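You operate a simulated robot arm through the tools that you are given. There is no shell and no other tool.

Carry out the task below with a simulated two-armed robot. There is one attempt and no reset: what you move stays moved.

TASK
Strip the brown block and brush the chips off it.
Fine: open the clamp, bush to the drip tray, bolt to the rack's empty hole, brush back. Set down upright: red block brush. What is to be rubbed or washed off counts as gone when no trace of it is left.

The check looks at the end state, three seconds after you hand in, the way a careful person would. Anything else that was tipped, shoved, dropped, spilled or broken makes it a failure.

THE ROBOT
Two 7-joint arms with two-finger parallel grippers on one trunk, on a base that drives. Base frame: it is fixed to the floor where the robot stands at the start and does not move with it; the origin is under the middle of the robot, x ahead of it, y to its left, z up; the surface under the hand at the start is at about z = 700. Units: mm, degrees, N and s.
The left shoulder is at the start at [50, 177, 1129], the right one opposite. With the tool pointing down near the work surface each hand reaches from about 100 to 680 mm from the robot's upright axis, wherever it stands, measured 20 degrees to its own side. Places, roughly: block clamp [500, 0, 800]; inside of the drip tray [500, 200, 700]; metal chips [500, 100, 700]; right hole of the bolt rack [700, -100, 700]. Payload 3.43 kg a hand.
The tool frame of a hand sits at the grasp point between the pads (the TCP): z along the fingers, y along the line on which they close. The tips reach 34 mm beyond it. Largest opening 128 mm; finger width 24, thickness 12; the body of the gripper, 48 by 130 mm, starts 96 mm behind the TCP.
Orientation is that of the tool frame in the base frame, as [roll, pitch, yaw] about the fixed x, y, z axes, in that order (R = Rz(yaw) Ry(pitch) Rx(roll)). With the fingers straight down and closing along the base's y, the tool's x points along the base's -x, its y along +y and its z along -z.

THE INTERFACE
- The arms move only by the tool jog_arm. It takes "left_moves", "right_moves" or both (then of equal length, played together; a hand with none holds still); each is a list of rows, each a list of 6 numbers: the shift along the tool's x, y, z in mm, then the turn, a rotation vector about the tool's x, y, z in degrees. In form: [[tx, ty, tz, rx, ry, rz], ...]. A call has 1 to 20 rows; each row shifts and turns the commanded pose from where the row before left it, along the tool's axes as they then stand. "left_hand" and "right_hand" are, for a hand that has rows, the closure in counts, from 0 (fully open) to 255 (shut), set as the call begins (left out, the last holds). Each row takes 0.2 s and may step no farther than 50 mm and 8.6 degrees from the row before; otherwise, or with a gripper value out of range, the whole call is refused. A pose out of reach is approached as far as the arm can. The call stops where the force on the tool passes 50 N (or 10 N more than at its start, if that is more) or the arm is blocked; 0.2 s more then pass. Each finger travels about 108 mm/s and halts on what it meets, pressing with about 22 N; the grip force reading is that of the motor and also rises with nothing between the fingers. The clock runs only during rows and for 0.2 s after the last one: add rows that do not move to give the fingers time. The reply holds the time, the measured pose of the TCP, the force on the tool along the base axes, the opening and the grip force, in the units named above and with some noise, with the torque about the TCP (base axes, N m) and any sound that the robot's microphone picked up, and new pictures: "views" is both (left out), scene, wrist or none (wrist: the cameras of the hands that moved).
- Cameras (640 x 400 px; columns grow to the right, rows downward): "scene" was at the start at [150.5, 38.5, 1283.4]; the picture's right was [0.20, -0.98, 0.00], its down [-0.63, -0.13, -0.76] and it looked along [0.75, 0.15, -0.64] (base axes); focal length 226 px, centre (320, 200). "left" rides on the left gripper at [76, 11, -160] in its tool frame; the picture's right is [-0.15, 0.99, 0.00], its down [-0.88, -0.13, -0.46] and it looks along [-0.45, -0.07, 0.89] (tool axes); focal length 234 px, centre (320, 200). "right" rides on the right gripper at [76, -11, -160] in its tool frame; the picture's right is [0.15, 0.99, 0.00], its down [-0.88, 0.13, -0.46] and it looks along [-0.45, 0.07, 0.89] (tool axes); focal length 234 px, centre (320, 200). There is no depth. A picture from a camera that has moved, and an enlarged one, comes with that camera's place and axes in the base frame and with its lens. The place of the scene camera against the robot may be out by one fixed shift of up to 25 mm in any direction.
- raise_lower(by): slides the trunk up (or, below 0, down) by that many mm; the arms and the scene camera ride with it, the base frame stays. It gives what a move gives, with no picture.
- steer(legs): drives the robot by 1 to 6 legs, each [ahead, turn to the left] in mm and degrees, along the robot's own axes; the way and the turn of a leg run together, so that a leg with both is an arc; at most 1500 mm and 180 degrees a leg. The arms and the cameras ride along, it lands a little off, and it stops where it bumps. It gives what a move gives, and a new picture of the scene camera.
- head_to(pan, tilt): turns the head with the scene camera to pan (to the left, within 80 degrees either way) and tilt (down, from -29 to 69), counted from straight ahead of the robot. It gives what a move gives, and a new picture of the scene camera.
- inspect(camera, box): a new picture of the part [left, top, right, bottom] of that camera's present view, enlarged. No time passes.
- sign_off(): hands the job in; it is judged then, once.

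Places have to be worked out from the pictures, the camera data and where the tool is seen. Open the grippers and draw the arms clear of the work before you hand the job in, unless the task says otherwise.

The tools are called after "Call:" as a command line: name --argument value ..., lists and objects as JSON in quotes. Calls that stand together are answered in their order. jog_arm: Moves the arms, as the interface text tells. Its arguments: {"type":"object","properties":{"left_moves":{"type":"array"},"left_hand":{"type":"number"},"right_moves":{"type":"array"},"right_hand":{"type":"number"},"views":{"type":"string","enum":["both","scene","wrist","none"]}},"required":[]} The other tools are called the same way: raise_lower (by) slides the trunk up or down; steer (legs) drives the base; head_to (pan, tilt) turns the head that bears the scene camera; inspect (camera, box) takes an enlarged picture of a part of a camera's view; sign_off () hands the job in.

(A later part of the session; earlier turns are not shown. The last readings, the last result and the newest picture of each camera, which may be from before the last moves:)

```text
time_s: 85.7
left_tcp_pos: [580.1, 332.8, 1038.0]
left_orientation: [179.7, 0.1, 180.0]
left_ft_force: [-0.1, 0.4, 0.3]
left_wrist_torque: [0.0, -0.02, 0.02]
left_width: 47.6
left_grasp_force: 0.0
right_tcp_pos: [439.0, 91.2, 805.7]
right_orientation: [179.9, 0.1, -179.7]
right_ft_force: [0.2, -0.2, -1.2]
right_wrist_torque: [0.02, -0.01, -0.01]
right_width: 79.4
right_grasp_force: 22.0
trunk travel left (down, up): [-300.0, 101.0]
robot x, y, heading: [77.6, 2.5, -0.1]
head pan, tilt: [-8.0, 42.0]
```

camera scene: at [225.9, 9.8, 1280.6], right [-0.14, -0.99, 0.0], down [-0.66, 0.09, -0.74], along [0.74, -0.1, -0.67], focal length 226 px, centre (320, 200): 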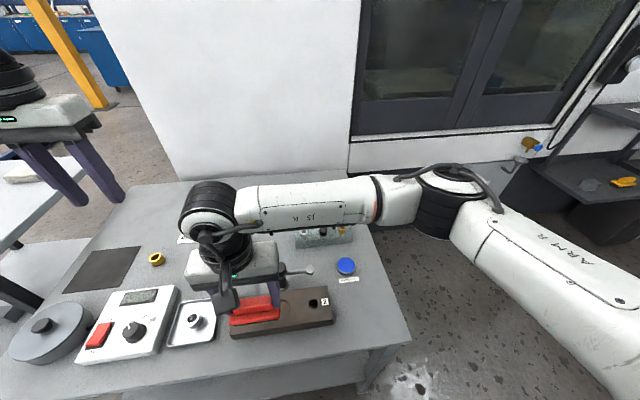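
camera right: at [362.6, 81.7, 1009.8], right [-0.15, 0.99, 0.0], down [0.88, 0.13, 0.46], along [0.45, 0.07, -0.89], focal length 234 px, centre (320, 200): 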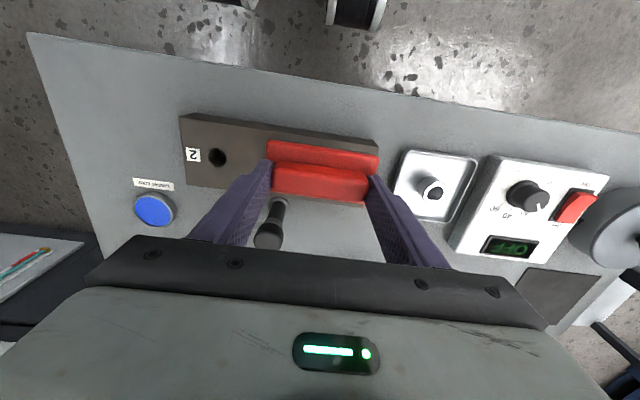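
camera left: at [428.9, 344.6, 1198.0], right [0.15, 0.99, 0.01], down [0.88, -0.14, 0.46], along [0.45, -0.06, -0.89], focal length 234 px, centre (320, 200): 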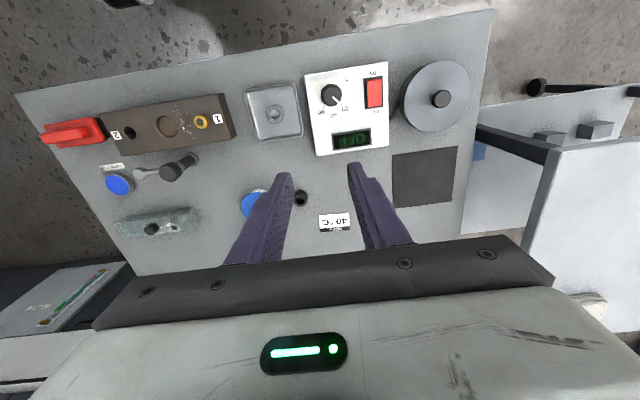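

No contact yet at z 805. I go on down by 1.5 mm steps.

Call:
jog_arm --right_moves '[[0, 0, 1.5, 0, 0, 0]]' --views "none"

Call:
jog_arm --right_moves '[[0, 0, 1.5, 0, 0, 0]]' --views "none"

Call:
jog_arm --right_moves '[[0, 0, 1, 0, 0, 0]]' --views "none"

```text
time_s: 86.1
left_tcp_pos: [579.8, 333.3, 1038.0]
left_orientation: [179.7, 0.1, 179.9]
left_ft_force: [1.1, 1.0, -0.3]
left_wrist_torque: [-0.03, 0.0, 0.0]
left_width: 47.9
left_grasp_force: 0.0
right_tcp_pos: [438.2, 90.2, 803.8]
right_orientation: [179.9, 0.2, -179.8]
right_ft_force: [-1.3, -0.2, -1.4]
right_wrist_torque: [-0.01, 0.04, 0.0]
right_width: 79.5
right_grasp_force: 21.8
trunk travel left (down, up): [-300.0, 101.0]
robot x, y, heading: [76.2, 1.2, -0.1]
head pan, tilt: [-8.0, 42.0]
```

```text
time_s: 86.5
left_tcp_pos: [580.4, 333.0, 1039.0]
left_orientation: [179.7, 0.1, 179.9]
left_ft_force: [0.0, 1.3, 0.3]
left_wrist_torque: [0.03, 0.01, 0.03]
left_width: 47.8
left_grasp_force: 0.1
right_tcp_pos: [439.9, 90.1, 802.9]
right_orientation: [179.8, 0.1, -179.9]
right_ft_force: [0.2, -0.5, -1.8]
right_wrist_torque: [0.04, 0.02, -0.02]
right_width: 79.3
right_grasp_force: 22.1
trunk travel left (down, up): [-300.0, 101.0]
robot x, y, heading: [77.5, -0.7, -0.0]
head pan, tilt: [-8.0, 42.0]
```

```text
time_s: 86.9
left_tcp_pos: [579.4, 331.6, 1038.5]
left_orientation: [179.7, 0.1, 179.8]
left_ft_force: [-0.8, 0.6, 0.6]
left_wrist_torque: [0.0, 0.01, 0.04]
left_width: 47.7
left_grasp_force: 0.0
right_tcp_pos: [439.1, 91.0, 801.7]
right_orientation: [179.9, 0.1, -179.9]
right_ft_force: [-0.5, 0.3, 5.6]
right_wrist_torque: [-0.29, 0.09, 0.0]
right_width: 79.5
right_grasp_force: 22.4
trunk travel left (down, up): [-300.0, 101.0]
robot x, y, heading: [77.3, -1.9, -0.1]
head pan, tilt: [-8.0, 42.0]
```

Contact at about 7 N. I now sweep the brush ahead (+x) across the chips, stopping before the clamp knob.

Call:
jog_arm --right_moves '[[-6, 0, 0.5, 0, 0, 0], [-6, 0, 0, 0, 0, 0], [-6, 0, 0, 0, 0, 0], [-6, 0, 0, 0, 0, 0], [-6, 0, 0, 0, 0, 0], [-6, 0, 0, 0, 0, 0], [-6, 0, 0, 0, 0, 0], [-6, 0, 0, 0, 0, 0]]' --views "both"

Call:
inspect --camera "scene" --box '[220, 240, 340, 340]'

```text
time_s: 88.7
left_tcp_pos: [580.2, 332.4, 1038.0]
left_orientation: [179.7, 0.1, 179.9]
left_ft_force: [0.5, 0.5, 0.6]
left_wrist_torque: [-0.02, 0.0, 0.0]
left_width: 47.7
left_grasp_force: 0.1
right_tcp_pos: [488.3, 90.6, 799.5]
right_orientation: [-180.0, 0.1, -179.9]
right_ft_force: [0.2, -0.3, -0.4]
right_wrist_torque: [0.02, 0.0, -0.01]
right_width: 79.4
right_grasp_force: 22.1
trunk travel left (down, up): [-300.0, 101.0]
robot x, y, heading: [78.8, 0.1, -0.3]
head pan, tilt: [-8.0, 42.0]
camera scene: at [226.1, 9.1, 1280.5], right [-0.14, -0.99, 0.0], down [-0.66, 0.09, -0.74], along [0.74, -0.1, -0.67], focal length 226 px, centre (320, 200)
camera right: at [411.2, 81.0, 961.1], right [-0.15, 0.99, 0.0], down [0.88, 0.13, 0.46], along [0.45, 0.07, -0.89], focal length 234 px, centre (320, 200)
```

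scene: 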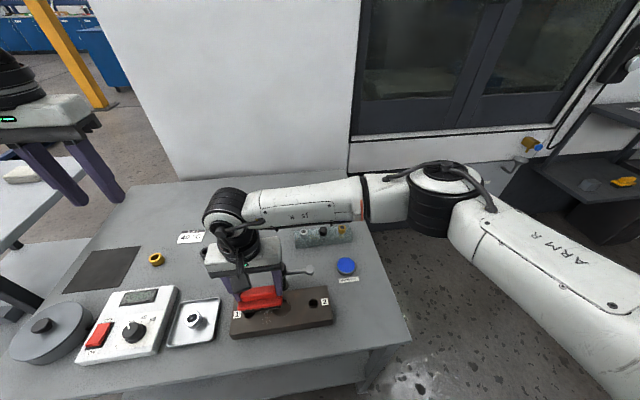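
right: 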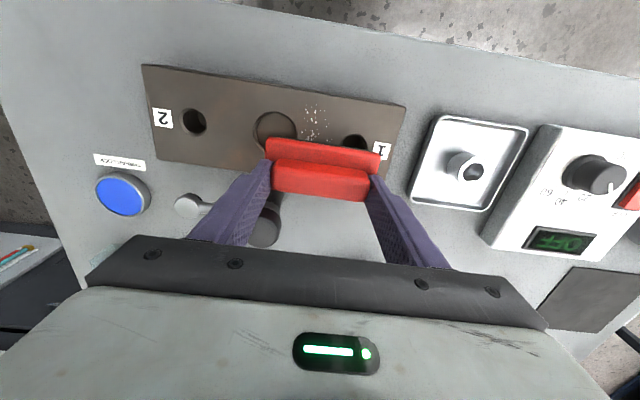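

```text
4.00 times, centred on (280, 290) of scene
camera zoom: at [226.1, 9.1, 1280.5], right [-0.14, -0.99, 0.0], down [-0.66, 0.09, -0.74], along [0.74, -0.1, -0.67], focal length 906 px, centre (480, -160)
```

zoom: 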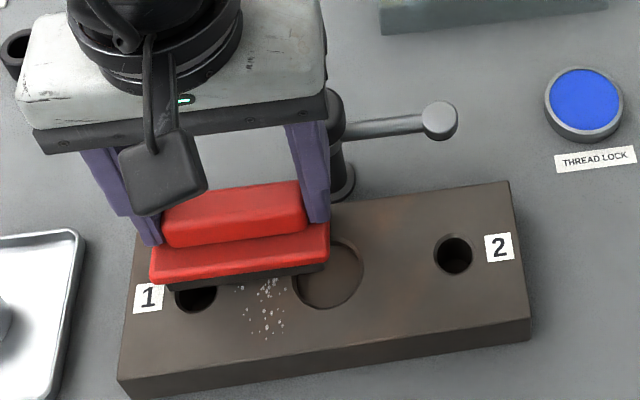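

The chips passed over look fainter but are not gone, and the pressure had dropped near the end. I zoom in to see what remains.

Call:
inspect --camera "right" --box '[240, 80, 400, 180]'

Call:
inspect --camera "scene" --box '[240, 285, 310, 330]'

```text
4.00 times, centred on (320, 130) of right
camera zoom: at [411.2, 81.0, 961.1], right [-0.15, 0.99, 0.0], down [0.88, 0.13, 0.46], along [0.45, 0.07, -0.89], focal length 937 px, centre (320, 480)
```

zoom: 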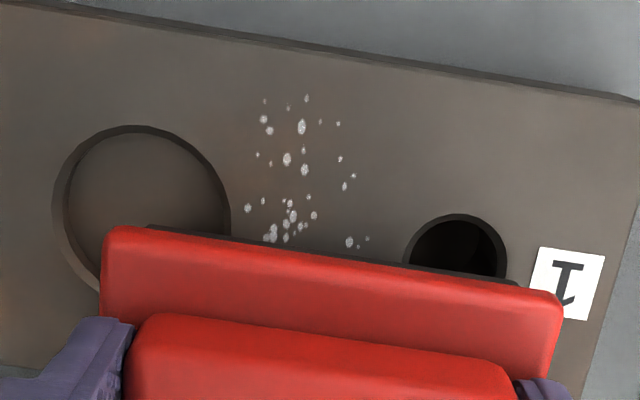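

```text
8.89 times, centred on (275, 308) of scene
camera zoom: at [226.1, 9.1, 1280.5], right [-0.14, -0.99, 0.0], down [-0.66, 0.09, -0.74], along [0.74, -0.1, -0.67], focal length 2013 px, centre (720, -756)
```

zoom: 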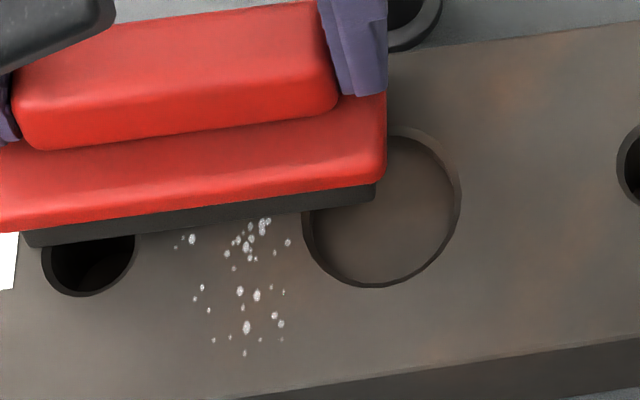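

The chips fade where the brush rubs, so repeated strokes with pressure are needed. I press down again here to regain contact.

Call:
jog_arm --right_moves '[[0, 0, 1, 0, 0, 0]]' --views "none"

Call:
jog_arm --right_moves '[[0, 0, 1, 0, 0, 0]]' --views "none"

```text
time_s: 89.1
left_tcp_pos: [581.1, 333.0, 1038.4]
left_orientation: [179.7, 0.1, 179.9]
left_ft_force: [0.5, 1.0, 0.5]
left_wrist_torque: [0.04, 0.01, 0.0]
left_width: 47.7
left_grasp_force: 0.2
right_tcp_pos: [488.2, 90.9, 800.7]
right_orientation: [179.9, 0.0, -179.7]
right_ft_force: [0.2, -0.5, -0.5]
right_wrist_torque: [-0.03, -0.01, 0.01]
right_width: 79.4
right_grasp_force: 21.9
trunk travel left (down, up): [-300.0, 101.0]
robot x, y, heading: [75.7, 0.3, -0.2]
head pan, tilt: [-8.0, 42.0]
```

```text
time_s: 89.5
left_tcp_pos: [580.1, 333.0, 1039.2]
left_orientation: [179.6, 0.2, 179.9]
left_ft_force: [-0.9, -0.5, 0.3]
left_wrist_torque: [-0.01, -0.02, 0.0]
left_width: 47.7
left_grasp_force: 0.1
right_tcp_pos: [487.8, 92.0, 800.6]
right_orientation: [179.9, 0.2, -179.8]
right_ft_force: [-0.2, -1.3, 6.4]
right_wrist_torque: [-0.32, -0.05, -0.05]
right_width: 79.4
right_grasp_force: 22.0
trunk travel left (down, up): [-300.0, 101.0]
robot x, y, heading: [80.7, -1.2, -0.0]
head pan, tilt: [-8.0, 42.0]
```

Contact is back (about 8 N) but bears on the right end of the brush, so I roll the hand 0.4 degrees and press a bit more, then stroke back and forth.

Call:
jog_arm --right_moves '[[0, 0, 0.8, 0.4, 0, 0], [6, 0, 0, 0, 0, 0], [6, 0, 0, 0, 0, 0], [6, 0, 0, 0, 0, 0], [6, 0, 0, 0, 0, 0], [6, 0, 0, 0, 0, 0], [6, 0, 0, 0, 0, 0], [6, 0, 0, 0, 0, 0], [6, 0, 0, 0, 0, 0]]' --views "wrist"

```text
time_s: 91.5
left_tcp_pos: [579.1, 333.8, 1039.3]
left_orientation: [179.6, 0.3, 179.9]
left_ft_force: [0.1, -0.2, -0.4]
left_wrist_torque: [0.02, -0.02, 0.02]
left_width: 47.7
left_grasp_force: 0.1
right_tcp_pos: [439.9, 91.9, 799.3]
right_orientation: [-179.8, 0.1, -179.9]
right_ft_force: [4.6, 0.0, 15.0]
right_wrist_torque: [0.58, -0.57, -0.19]
right_width: 79.6
right_grasp_force: 22.0
trunk travel left (down, up): [-300.0, 101.0]
robot x, y, heading: [76.6, -0.7, -0.1]
head pan, tilt: [-8.0, 42.0]
camera right: at [361.9, 82.4, 960.5], right [-0.15, 0.99, 0.0], down [0.88, 0.13, 0.46], along [0.45, 0.06, -0.89], focal length 234 px, centre (320, 200)
```

right: 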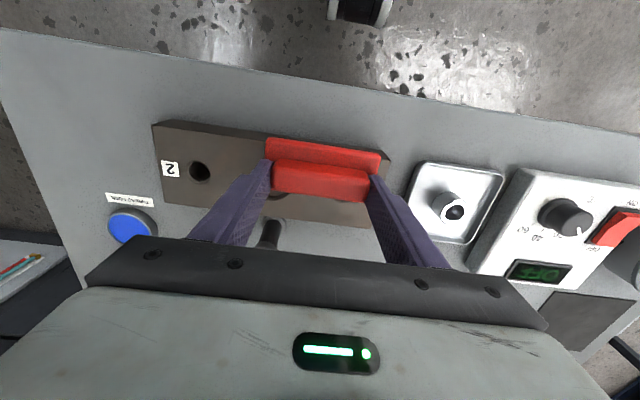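

Now the load sits on the left end, so I take back half the roll and continue stroking forward and back.

Call:
jog_arm --right_moves '[[0, 0, 0, -0.2, 0, 0], [-6, 0, 0, 0, 0, 0], [-6, 0, 0, 0, 0, 0], [-6, 0, 0, 0, 0, 0], [-6, 0, 0, 0, 0, 0], [-6, 0, 0, 0, 0, 0], [-6, 0, 0, 0, 0, 0], [-6, 0, 0, 0, 0, 0], [-6, 0, 0, 0, 0, 0]]' --views "wrist"

Call:
inspect --camera "right" --box '[240, 80, 400, 180]'

```text
time_s: 93.5
left_tcp_pos: [578.4, 332.4, 1039.0]
left_orientation: [179.8, 0.2, 179.9]
left_ft_force: [-0.7, 0.2, -0.3]
left_wrist_torque: [0.01, -0.03, -0.04]
left_width: 47.7
left_grasp_force: 0.1
right_tcp_pos: [484.7, 91.1, 799.0]
right_orientation: [180.0, 0.1, -179.9]
right_ft_force: [-7.0, 0.3, 18.9]
right_wrist_torque: [-0.01, 0.08, 0.01]
right_width: 79.3
right_grasp_force: 22.0
trunk travel left (down, up): [-300.0, 101.0]
robot x, y, heading: [73.3, -2.2, -0.4]
head pan, tilt: [-8.0, 42.0]
camera right: at [408.5, 82.2, 960.3], right [-0.15, 0.99, 0.0], down [0.88, 0.13, 0.46], along [0.45, 0.07, -0.89], focal length 234 px, centre (320, 200)
```

right: 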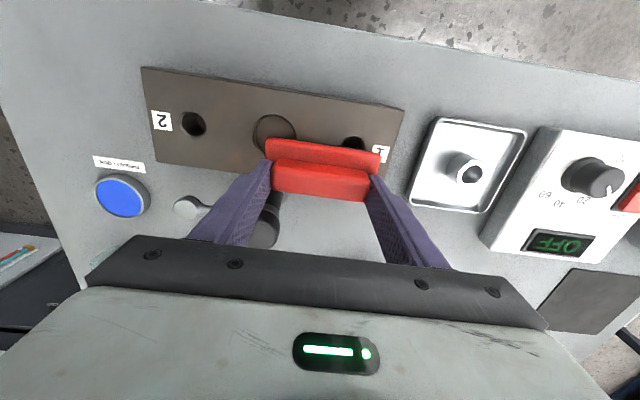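

```text
4.00 times, centred on (320, 130) of right
camera zoom: at [408.5, 82.2, 960.3], right [-0.15, 0.99, 0.0], down [0.88, 0.13, 0.46], along [0.45, 0.07, -0.89], focal length 937 px, centre (320, 480)
```

zoom: 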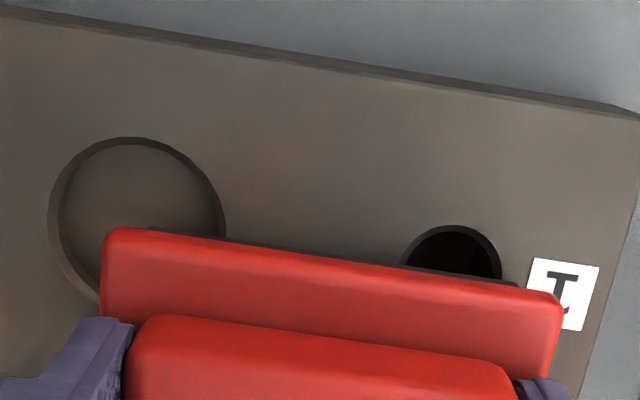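

The front chips are gone and the load is now even. I add another back-and-forth stroke for the rear part.

Call:
jog_arm --right_moves '[[6, 0, 0, 0, 0, 0], [6, 0, 0, 0, 0, 0], [6, 0, 0, 0, 0, 0], [6, 0, 0, 0, 0, 0], [6, 0, 0, 0, 0, 0], [6, 0, 0, 0, 0, 0], [6, 0, 0, 0, 0, 0], [6, 0, 0, 0, 0, 0]]' --views "none"

Call:
inspect --camera "scene" --box '[220, 260, 340, 340]'

Call:
inspect --camera "right" --box '[220, 120, 420, 245]'

```text
time_s: 95.3
left_tcp_pos: [580.0, 332.5, 1038.4]
left_orientation: [179.6, 0.2, 179.8]
left_ft_force: [0.3, -0.1, -1.2]
left_wrist_torque: [0.01, 0.03, 0.03]
left_width: 47.8
left_grasp_force: 0.0
right_tcp_pos: [440.1, 91.7, 798.9]
right_orientation: [179.9, 0.2, -179.8]
right_ft_force: [6.9, 0.2, 20.7]
right_wrist_torque: [0.05, -0.72, 0.05]
right_width: 79.4
right_grasp_force: 22.3
trunk travel left (down, up): [-300.0, 101.0]
robot x, y, heading: [73.8, -2.4, -0.2]
head pan, tilt: [-8.0, 42.0]
```

```text
5.00 times, centred on (280, 300) of scene
camera zoom: at [225.2, 8.9, 1280.8], right [-0.14, -0.99, 0.0], down [-0.66, 0.09, -0.74], along [0.74, -0.1, -0.67], focal length 1132 px, centre (520, -300)
```

zoom: 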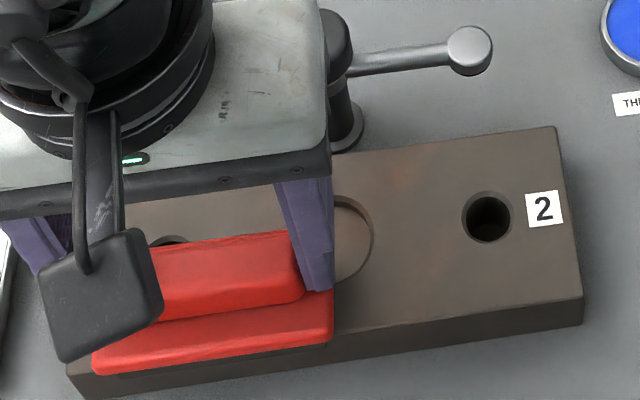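

```text
3.20 times, centred on (320, 182) of right
camera zoom: at [362.3, 81.6, 959.8], right [-0.15, 0.99, 0.0], down [0.88, 0.13, 0.46], along [0.45, 0.07, -0.89], focal length 749 px, centre (320, 256)
```

zoom: 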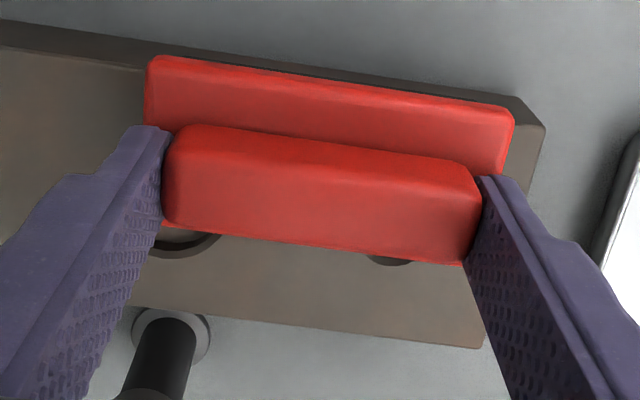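

The rear part looks clean too. I make one more forward stroke, then lift the brush straight up to inspect the whole face.

Call:
jog_arm --right_moves '[[-6, 0, 0, 0, 0, 0], [-6, 0, 0, 0, 0, 0], [-6, 0, 0, 0, 0, 0], [-6, 0, 0, 0, 0, 0], [-6, 0, 0, 0, 0, 0], [-6, 0, 0, 0, 0, 0], [-6, 0, 0, 0, 0, 0], [-6, 0, 0, 0, 0, 0], [0, 0, -6, 0, 0, 0], [0, 0, -20, 0, 0, 0], [0, 0, -25, 0, 0, 0]]' --views "wrist"

Call:
inspect --camera "scene" --box '[220, 260, 340, 340]'

Call:
inspect --camera "right" --box '[220, 80, 420, 200]'

```text
time_s: 97.7
left_tcp_pos: [580.1, 332.8, 1038.0]
left_orientation: [179.7, 0.1, 180.0]
left_ft_force: [0.2, 0.5, 0.1]
left_wrist_torque: [0.01, 0.0, 0.02]
left_width: 47.6
left_grasp_force: 0.1
right_tcp_pos: [486.7, 91.7, 848.9]
right_orientation: [-179.9, 0.1, 180.0]
right_ft_force: [0.2, -0.7, -1.2]
right_wrist_torque: [-0.02, 0.0, -0.01]
right_width: 79.5
right_grasp_force: 22.4
trunk travel left (down, up): [-300.0, 101.0]
robot x, y, heading: [75.6, 5.8, 0.2]
head pan, tilt: [-8.0, 42.0]
camera right: at [409.8, 82.0, 1009.5], right [-0.15, 0.99, 0.0], down [0.88, 0.13, 0.46], along [0.45, 0.07, -0.89], focal length 234 px, centre (320, 200)
```

right: 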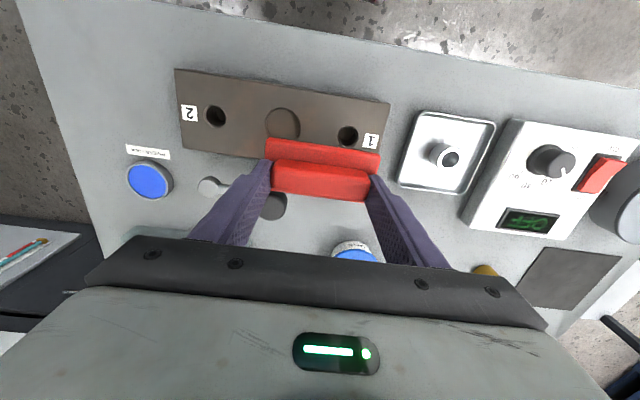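

```text
5.00 times, centred on (280, 300) of scene
camera zoom: at [225.8, 9.1, 1280.6], right [-0.14, -0.99, 0.0], down [-0.66, 0.09, -0.74], along [0.74, -0.1, -0.67], focal length 1132 px, centre (520, -300)
```

zoom: 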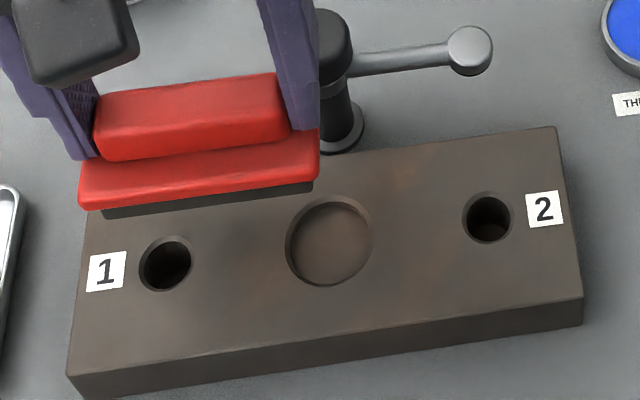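

```text
3.20 times, centred on (320, 140) of right
camera zoom: at [409.8, 82.0, 1009.5], right [-0.15, 0.99, 0.0], down [0.88, 0.13, 0.46], along [0.45, 0.07, -0.89], focal length 749 px, centre (320, 392)
```

zoom: 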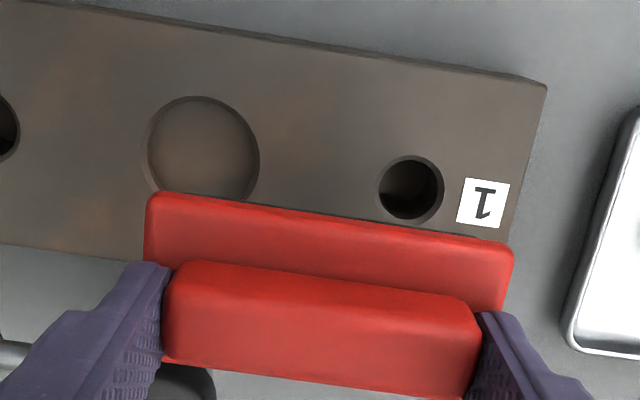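

The face is clean. I carry the brush back toward its place, first pulling back from the knob, then across, staying high.

Call:
jog_arm --right_moves '[[36.7, 0, -5, 0, 0, 0], [0, -47.3, 0, 0, 0, 0], [0, -47.3, 0, 0, 0, 0], [0, -47.3, 0, 0, 0, 0], [0, -47.3, 0, 0, 0, 0], [0, -47.3, 0, 0, 0, 0], [0, 0, 0, 0, 0, 0]]' --views "both"

Call:
inspect --camera "scene" --box '[220, 260, 340, 340]'

Call:
inspect --camera "right" --box '[220, 110, 420, 220]'

```text
time_s: 99.3
left_tcp_pos: [579.6, 333.6, 1038.5]
left_orientation: [179.7, 0.1, 179.9]
left_ft_force: [0.0, 0.3, -0.4]
left_wrist_torque: [0.0, -0.02, 0.01]
left_width: 47.6
left_grasp_force: 0.0
right_tcp_pos: [451.5, -144.8, 853.3]
right_orientation: [-179.9, 0.2, -179.7]
right_ft_force: [0.0, -0.8, -1.3]
right_wrist_torque: [0.01, 0.0, 0.01]
right_width: 79.4
right_grasp_force: 21.6
trunk travel left (down, up): [-300.0, 101.0]
robot x, y, heading: [78.1, -1.3, -0.1]
head pan, tilt: [-8.0, 42.0]
camera scene: at [226.1, 9.4, 1280.6], right [-0.14, -0.99, 0.0], down [-0.66, 0.09, -0.74], along [0.74, -0.1, -0.67], focal length 226 px, centre (320, 200)
camera right: at [373.1, -154.1, 1014.2], right [-0.15, 0.99, 0.0], down [0.88, 0.13, 0.46], along [0.45, 0.07, -0.89], focal length 234 px, centre (320, 200)
```

scene: 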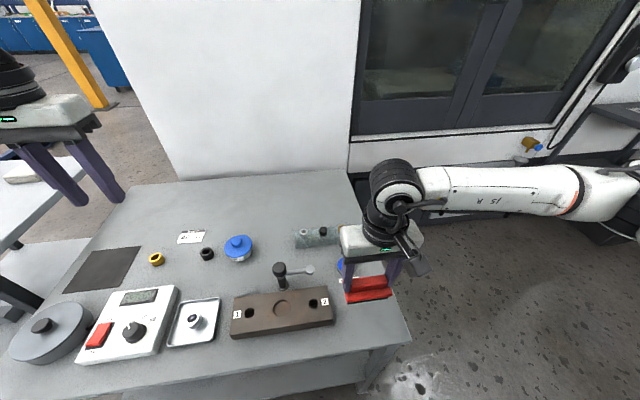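
right: 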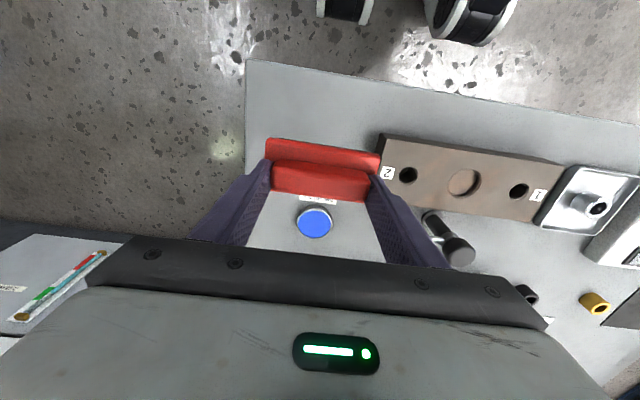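

```text
5.00 times, centred on (280, 300) of scene
camera zoom: at [226.1, 9.4, 1280.6], right [-0.14, -0.99, 0.0], down [-0.66, 0.09, -0.74], along [0.74, -0.1, -0.67], focal length 1132 px, centre (520, -300)
```

zoom: 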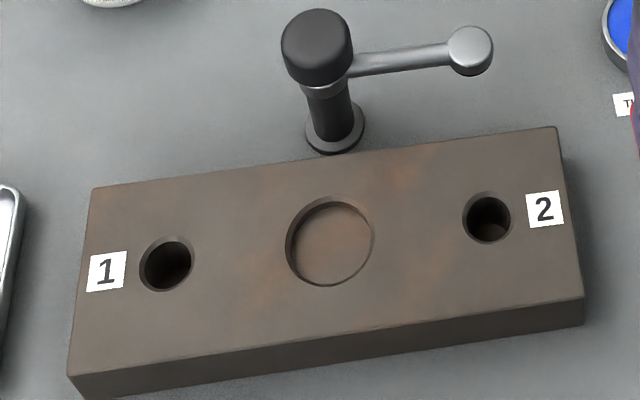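

```text
3.20 times, centred on (320, 165) of right
camera zoom: at [373.1, -154.1, 1014.2], right [-0.15, 0.99, 0.0], down [0.88, 0.13, 0.46], along [0.45, 0.07, -0.89], focal length 749 px, centre (320, 312)
```

zoom: 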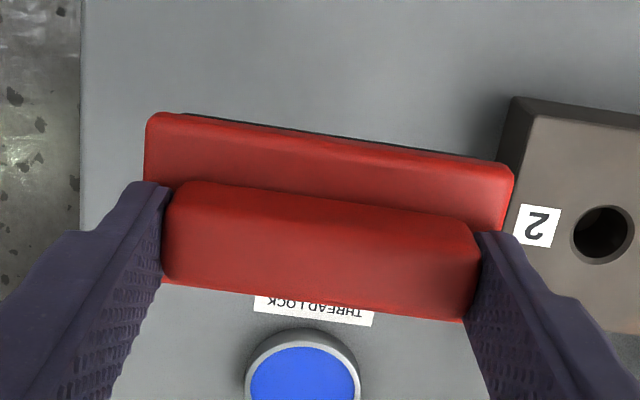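

The block face looks spotless. I zoom in further on the area where the chips lay before putting the brush down.

Call:
inspect --camera "scene" --box '[250, 285, 300, 325]'

Call:
inspect --camera "right" --box '[440, 150, 540, 215]'

Call:
inspect --camera "left" --box '[60, 60, 240, 170]'

```text
10.00 times, centred on (275, 305) of scene
camera zoom: at [226.1, 9.4, 1280.6], right [-0.14, -0.99, 0.0], down [-0.66, 0.09, -0.74], along [0.74, -0.1, -0.67], focal length 2264 px, centre (770, -850)
```

zoom: 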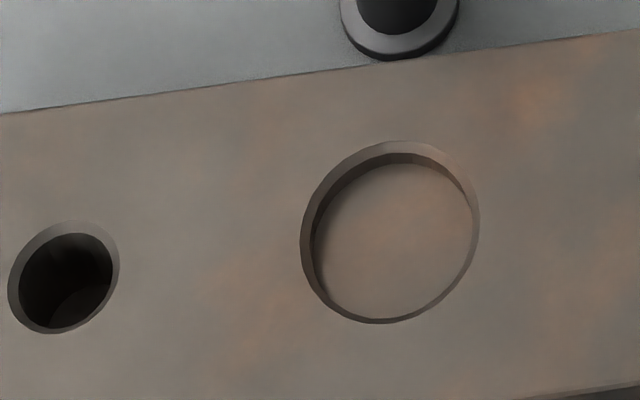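

```text
6.15 times, centred on (490, 182) of right
camera zoom: at [373.1, -154.1, 1014.2], right [-0.15, 0.99, 0.0], down [0.88, 0.13, 0.46], along [0.45, 0.07, -0.89], focal length 1441 px, centre (-726, 308)
```

zoom: 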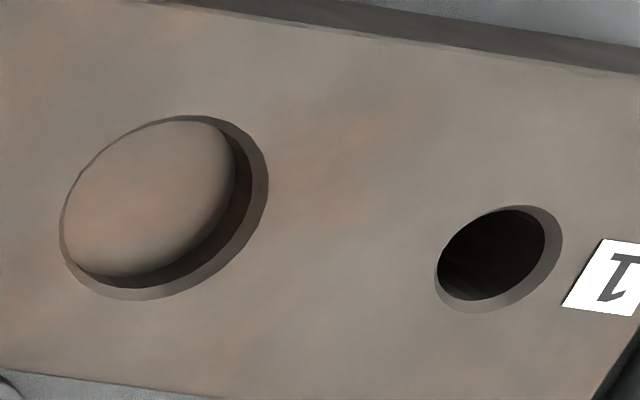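

```text
3.56 times, centred on (150, 115) of left
camera zoom: at [504.4, 344.8, 1197.7], right [0.15, 0.99, 0.01], down [0.88, -0.13, 0.46], along [0.45, -0.06, -0.89], focal length 833 px, centre (924, 502)
```

zoom: 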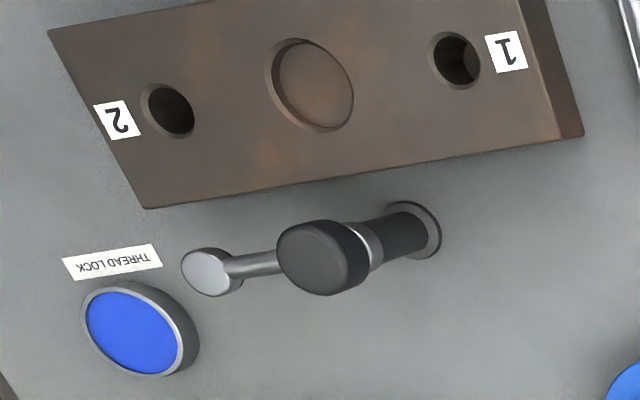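

No trace of chips from any camera. I lower the brush back to its original place at [450, -145], slowly near the table.

Call:
jog_arm --right_moves '[[0, 0, 30, -0.2, 0, 0], [0, 0, 30, 0, 0, 0], [0, 0, 15, 0, 0, 0], [0, 0, 6, 0, 0, 0], [0, 0, 0, 0, 0, 0]]' --views "wrist"

Call:
inspect --camera "scene" --box '[320, 250, 410, 330]'

```text
time_s: 100.5
left_tcp_pos: [580.1, 333.4, 1038.5]
left_orientation: [179.7, 0.2, 180.0]
left_ft_force: [-0.4, 0.2, -0.6]
left_wrist_torque: [0.02, 0.01, -0.02]
left_width: 47.6
left_grasp_force: 0.0
right_tcp_pos: [452.0, -146.5, 773.0]
right_orientation: [179.9, 0.0, -179.7]
right_ft_force: [0.8, 0.1, -1.1]
right_wrist_torque: [0.02, 0.02, -0.03]
right_width: 79.1
right_grasp_force: 21.8
trunk travel left (down, up): [-300.0, 101.0]
robot x, y, heading: [78.3, -0.9, -0.0]
head pan, tilt: [-8.0, 42.0]
camera right: at [374.6, -155.5, 933.8], right [-0.15, 0.99, 0.0], down [0.88, 0.13, 0.46], along [0.45, 0.07, -0.89], focal length 234 px, centre (320, 200)
```

right: 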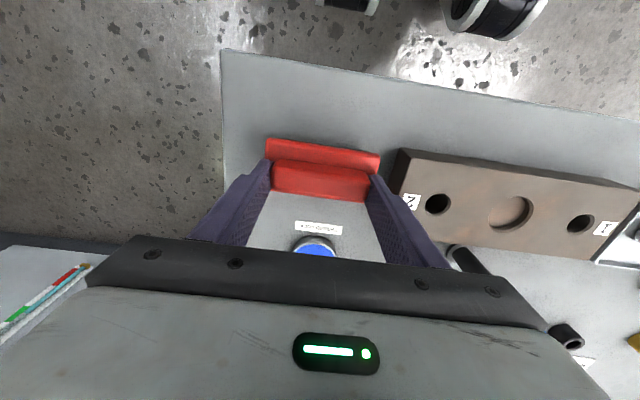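

```text
5.00 times, centred on (365, 290) of scene
camera zoom: at [226.0, 9.1, 1280.6], right [-0.14, -0.99, 0.0], down [-0.66, 0.09, -0.74], along [0.74, -0.1, -0.67], focal length 1132 px, centre (95, -250)
```

zoom: 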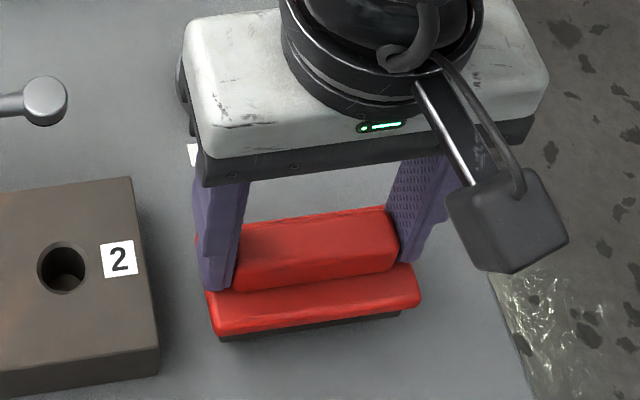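

The brush hangs about 7 mm above the table at the right spot. I lower until it touches.

Call:
jog_arm --right_moves '[[0, 0, 3, 0, 0, 0], [0, 0, 2, 0, 0, 0]]' --views "none"

Call:
jog_arm --right_moves '[[0, 0, 1.5, 0, 0, 0]]' --views "none"

Call:
inspect --camera "scene" --box '[320, 260, 410, 330]'

```text
time_s: 101.1
left_tcp_pos: [579.4, 333.6, 1037.6]
left_orientation: [179.7, 0.2, 179.9]
left_ft_force: [-0.6, -1.4, 0.1]
left_wrist_torque: [-0.01, 0.01, 0.01]
left_width: 47.8
left_grasp_force: 0.1
right_tcp_pos: [453.0, -145.3, 767.9]
right_orientation: [179.9, 0.1, -179.8]
right_ft_force: [0.3, 0.5, -2.0]
right_wrist_torque: [0.02, -0.03, -0.02]
right_width: 79.4
right_grasp_force: 21.6
trunk travel left (down, up): [-300.0, 101.0]
robot x, y, heading: [76.3, 2.2, -0.1]
head pan, tilt: [-8.0, 42.0]
```

```text
time_s: 101.5
left_tcp_pos: [579.8, 334.6, 1039.1]
left_orientation: [179.6, 0.1, 179.9]
left_ft_force: [0.0, 0.5, -0.4]
left_wrist_torque: [0.03, 0.01, -0.01]
left_width: 47.9
left_grasp_force: 0.1
right_tcp_pos: [453.2, -145.0, 765.4]
right_orientation: [179.9, 0.0, -179.8]
right_ft_force: [1.2, 0.7, -0.7]
right_wrist_torque: [-0.01, 0.03, -0.01]
right_width: 79.8
right_grasp_force: 21.9
trunk travel left (down, up): [-300.0, 101.0]
robot x, y, heading: [72.7, 0.5, 0.0]
head pan, tilt: [-8.0, 42.0]
```

```text
5.71 times, centred on (365, 295) of scene
camera zoom: at [226.0, 9.1, 1280.6], right [-0.14, -0.99, 0.0], down [-0.66, 0.09, -0.74], along [0.74, -0.1, -0.67], focal length 1294 px, centre (63, -343)
```

zoom: 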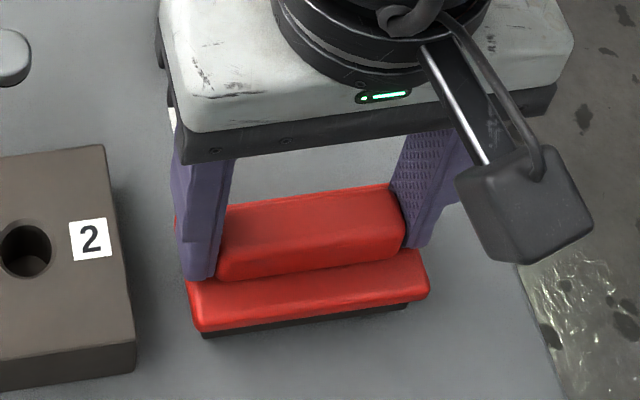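

It is about 2.5 mm too far ahead compared with the original picture. I correct that while still just off the table, then lower to contact.

Call:
jog_arm --right_moves '[[2.5, 0, 0, 0, 0, 0], [0, 0, 1, 0, 0, 0]]' --views "none"

Call:
jog_arm --right_moves '[[0, 0, 1, 0, 0, 0]]' --views "none"

Call:
inspect --camera "scene" --box '[320, 260, 410, 330]'

```text
time_s: 102.1
left_tcp_pos: [579.1, 333.8, 1038.1]
left_orientation: [179.6, 0.1, 179.9]
left_ft_force: [0.8, 0.0, 0.2]
left_wrist_torque: [0.01, 0.0, -0.01]
left_width: 47.6
left_grasp_force: 0.0
right_tcp_pos: [449.9, -145.3, 765.6]
right_orientation: [179.9, 0.0, -179.8]
right_ft_force: [0.6, -0.5, -1.0]
right_wrist_torque: [0.0, -0.02, -0.01]
right_width: 79.5
right_grasp_force: 22.6
trunk travel left (down, up): [-300.0, 101.0]
robot x, y, heading: [75.3, 1.7, -0.3]
head pan, tilt: [-8.0, 42.0]
```

```text
time_s: 102.5
left_tcp_pos: [580.7, 332.6, 1038.5]
left_orientation: [179.7, 0.2, 179.9]
left_ft_force: [0.0, -0.1, 0.6]
left_wrist_torque: [-0.03, 0.04, 0.03]
left_width: 47.7
left_grasp_force: 0.2
right_tcp_pos: [449.7, -145.5, 764.2]
right_orientation: [179.8, 0.0, -179.9]
right_ft_force: [-0.3, -1.1, -0.5]
right_wrist_torque: [0.03, 0.0, 0.01]
right_width: 79.7
right_grasp_force: 21.8
trunk travel left (down, up): [-300.0, 101.0]
robot x, y, heading: [76.3, -3.0, -0.3]
head pan, tilt: [-8.0, 42.0]
```

```text
5.71 times, centred on (365, 295) of scene
camera zoom: at [226.0, 9.1, 1280.6], right [-0.14, -0.99, 0.0], down [-0.66, 0.09, -0.74], along [0.74, -0.1, -0.67], focal length 1294 px, centre (63, -343)
```

zoom: 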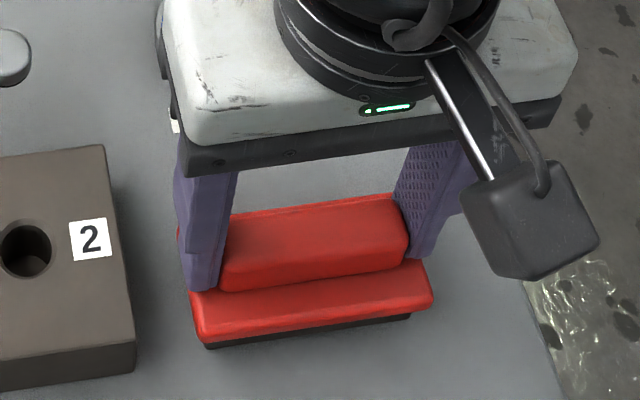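

Comparing with the original picture, the brush itself slid a few millimetres back in the grip, so the earlier hand position was right after all. I move 3 mm ahead again (still just off the table) and lower to contact.

Call:
jog_arm --right_moves '[[-1.5, 0, -1.5, 0, 0, 0], [-1.5, 0, 0, 0, 0, 0], [0, 0, 1.5, 0, 0, 0]]' --views "none"

Call:
inspect --camera "scene" --box '[320, 260, 410, 330]'

Call:
jog_arm --right_moves '[[0, 0, 1, 0, 0, 0]]' --views "none"

```text
time_s: 103.3
left_tcp_pos: [580.8, 332.5, 1039.1]
left_orientation: [179.7, 0.1, 179.9]
left_ft_force: [-0.1, 0.6, -0.4]
left_wrist_torque: [0.0, 0.04, 0.0]
left_width: 47.8
left_grasp_force: 0.1
right_tcp_pos: [451.7, -145.0, 764.1]
right_orientation: [179.9, 0.0, -179.8]
right_ft_force: [-0.2, -0.2, -0.7]
right_wrist_torque: [0.0, -0.03, 0.02]
right_width: 79.3
right_grasp_force: 22.5
trunk travel left (down, up): [-300.0, 101.0]
robot x, y, heading: [74.8, -1.4, -0.1]
head pan, tilt: [-8.0, 42.0]
```

```text
5.71 times, centred on (365, 295) of scene
camera zoom: at [226.0, 9.1, 1280.6], right [-0.14, -0.99, 0.0], down [-0.66, 0.09, -0.74], along [0.74, -0.1, -0.67], focal length 1294 px, centre (63, -343)
```

zoom: 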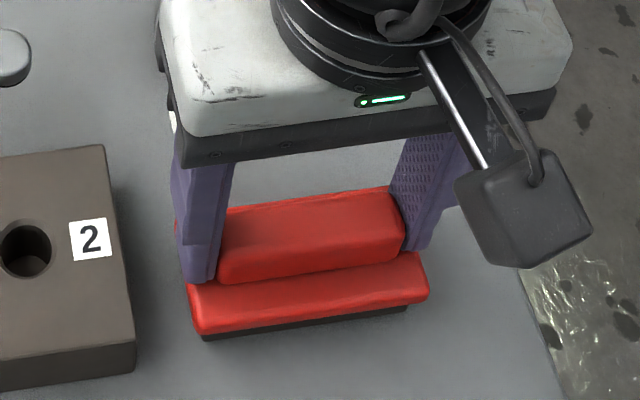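

```text
time_s: 103.7
left_tcp_pos: [580.2, 332.4, 1037.6]
left_orientation: [179.8, 0.1, 179.9]
left_ft_force: [-0.1, 0.0, 1.1]
left_wrist_torque: [-0.02, -0.03, 0.0]
left_width: 47.8
left_grasp_force: 0.1
right_tcp_pos: [451.7, -144.3, 763.1]
right_orientation: [179.8, 0.1, -179.8]
right_ft_force: [0.3, 0.4, -1.1]
right_wrist_torque: [0.02, 0.02, 0.0]
right_width: 79.4
right_grasp_force: 22.0
trunk travel left (down, up): [-300.0, 101.0]
robot x, y, heading: [76.5, -1.4, -0.4]
head pan, tilt: [-8.0, 42.0]
```

The picture now matches the original placement. I lower the last millimetre or so to contact.

Call:
jog_arm --right_moves '[[0, 0, 1, 0, 0, 0]]' --views "none"

Call:
jog_arm --right_moves '[[0, 0, 1, 0, 0, 0]]' --views "none"

```text
time_s: 104.1
left_tcp_pos: [579.8, 332.7, 1038.7]
left_orientation: [179.6, 0.2, 179.8]
left_ft_force: [0.0, 0.2, 0.5]
left_wrist_torque: [0.02, -0.02, -0.01]
left_width: 47.7
left_grasp_force: 0.1
right_tcp_pos: [451.4, -144.8, 763.0]
right_orientation: [179.9, 0.1, -179.8]
right_ft_force: [-1.5, 1.0, 1.4]
right_wrist_torque: [-0.08, 0.0, -0.08]
right_width: 79.6
right_grasp_force: 22.7
trunk travel left (down, up): [-300.0, 101.0]
robot x, y, heading: [79.8, -0.6, -0.1]
head pan, tilt: [-8.0, 42.0]
```

```text
time_s: 104.5
left_tcp_pos: [579.1, 333.5, 1038.8]
left_orientation: [179.7, 0.1, 179.9]
left_ft_force: [-0.1, 0.4, -0.8]
left_wrist_torque: [-0.01, 0.01, -0.02]
left_width: 47.6
left_grasp_force: 0.0
right_tcp_pos: [451.4, -145.5, 762.1]
right_orientation: [179.9, 0.1, -179.8]
right_ft_force: [-4.0, 0.2, 9.9]
right_wrist_torque: [-0.47, 0.22, -0.19]
right_width: 79.5
right_grasp_force: 21.9
trunk travel left (down, up): [-300.0, 101.0]
robot x, y, heading: [74.6, 3.2, -0.2]
head pan, tilt: [-8.0, 42.0]
```

The brush is down (about 10 N). I ease up 1 mm and open just enough to release it without reaching the block.

Call:
jog_arm --right_moves '[[0, 0, -1, 0, 0, 0]]' --views "none"

Call:
jog_arm --right_moves '[[0, 0, 0, 0, 0, 0], [0, 0, 0, 0, 0, 0]]' --right_hand 70 --views "none"

Call:
jog_arm --right_moves '[[0, 0, -10, 0, 0, 0], [0, 0, -30, 0, 0, 0], [0, 0, -40, 0, 0, 0], [0, 0, -40, 0, 0, 0]]' --views "both"

Call:
inspect --camera "scene" --box '[320, 260, 410, 330]'

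Call:
inspect --camera "right" --box '[220, 110, 420, 220]'

```text
time_s: 104.9
left_tcp_pos: [579.9, 332.8, 1039.1]
left_orientation: [179.8, 0.2, 180.0]
left_ft_force: [-0.6, -0.6, 0.3]
left_wrist_torque: [0.0, 0.0, 0.0]
left_width: 47.6
left_grasp_force: 0.2
right_tcp_pos: [453.6, -144.8, 763.4]
right_orientation: [179.9, 0.1, -179.9]
right_ft_force: [-1.3, 0.4, 3.1]
right_wrist_torque: [-0.17, -0.02, -0.04]
right_width: 79.4
right_grasp_force: 21.8
trunk travel left (down, up): [-300.0, 101.0]
robot x, y, heading: [77.0, -1.8, -0.2]
head pan, tilt: [-8.0, 42.0]
```

```text
time_s: 105.5
left_tcp_pos: [580.0, 332.2, 1038.8]
left_orientation: [179.7, 0.0, 179.9]
left_ft_force: [-0.1, -0.6, -0.1]
left_wrist_torque: [0.01, 0.0, 0.02]
left_width: 47.6
left_grasp_force: 0.0
right_tcp_pos: [453.7, -145.3, 763.5]
right_orientation: [179.9, 0.1, -179.8]
right_ft_force: [1.5, 0.0, 2.0]
right_wrist_torque: [-0.06, -0.06, -0.03]
right_width: 92.6
right_grasp_force: 0.3
trunk travel left (down, up): [-300.0, 101.0]
robot x, y, heading: [75.7, 2.3, -0.2]
head pan, tilt: [-8.0, 42.0]
```

```text
time_s: 106.5
left_tcp_pos: [580.2, 332.5, 1036.9]
left_orientation: [179.7, 0.2, 179.9]
left_ft_force: [0.2, -1.2, 1.0]
left_wrist_torque: [0.02, 0.0, 0.01]
left_width: 47.5
left_grasp_force: 0.0
right_tcp_pos: [451.9, -145.3, 886.3]
right_orientation: [180.0, 0.0, -179.7]
right_ft_force: [0.1, -0.6, 0.7]
right_wrist_torque: [-0.01, -0.02, 0.01]
right_width: 92.8
right_grasp_force: 0.0
trunk travel left (down, up): [-300.0, 101.0]
robot x, y, heading: [78.1, -0.9, -0.3]
head pan, tilt: [-8.0, 42.0]
camera scene: at [225.8, 9.3, 1280.6], right [-0.14, -0.99, 0.0], down [-0.66, 0.09, -0.74], along [0.74, -0.1, -0.67], focal length 226 px, centre (320, 200)
camera right: at [375.3, -156.0, 1046.5], right [-0.15, 0.99, 0.0], down [0.88, 0.13, 0.46], along [0.45, 0.07, -0.89], focal length 234 px, centre (320, 200)
```

scene: 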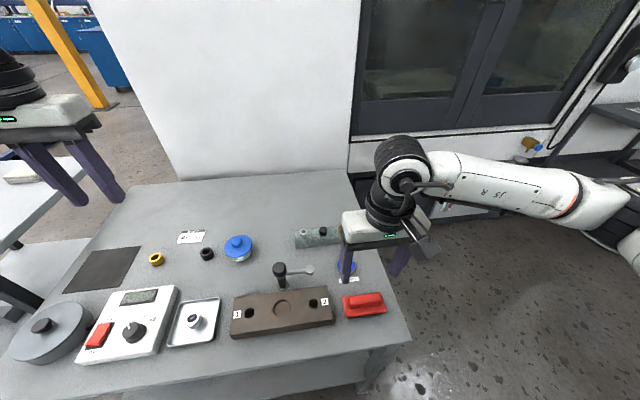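
right: 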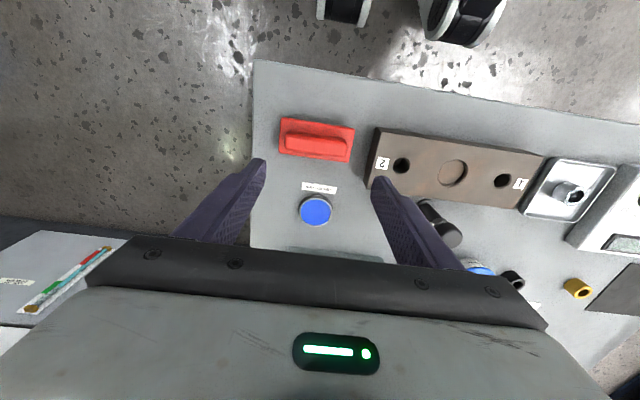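

```text
5.71 times, centred on (365, 295) of scene
camera zoom: at [225.8, 9.3, 1280.6], right [-0.14, -0.99, 0.0], down [-0.66, 0.09, -0.74], along [0.74, -0.1, -0.67], focal length 1294 px, centre (63, -343)
```

zoom: 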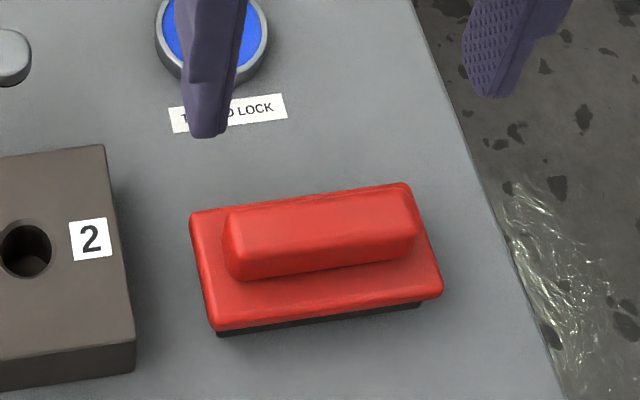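

```text
3.20 times, centred on (320, 165) of right
camera zoom: at [375.3, -156.0, 1046.5], right [-0.15, 0.99, 0.0], down [0.88, 0.13, 0.46], along [0.45, 0.07, -0.89], focal length 749 px, centre (320, 312)
```

zoom: 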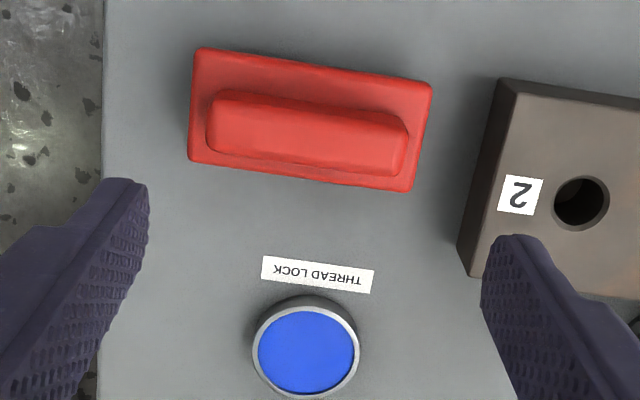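

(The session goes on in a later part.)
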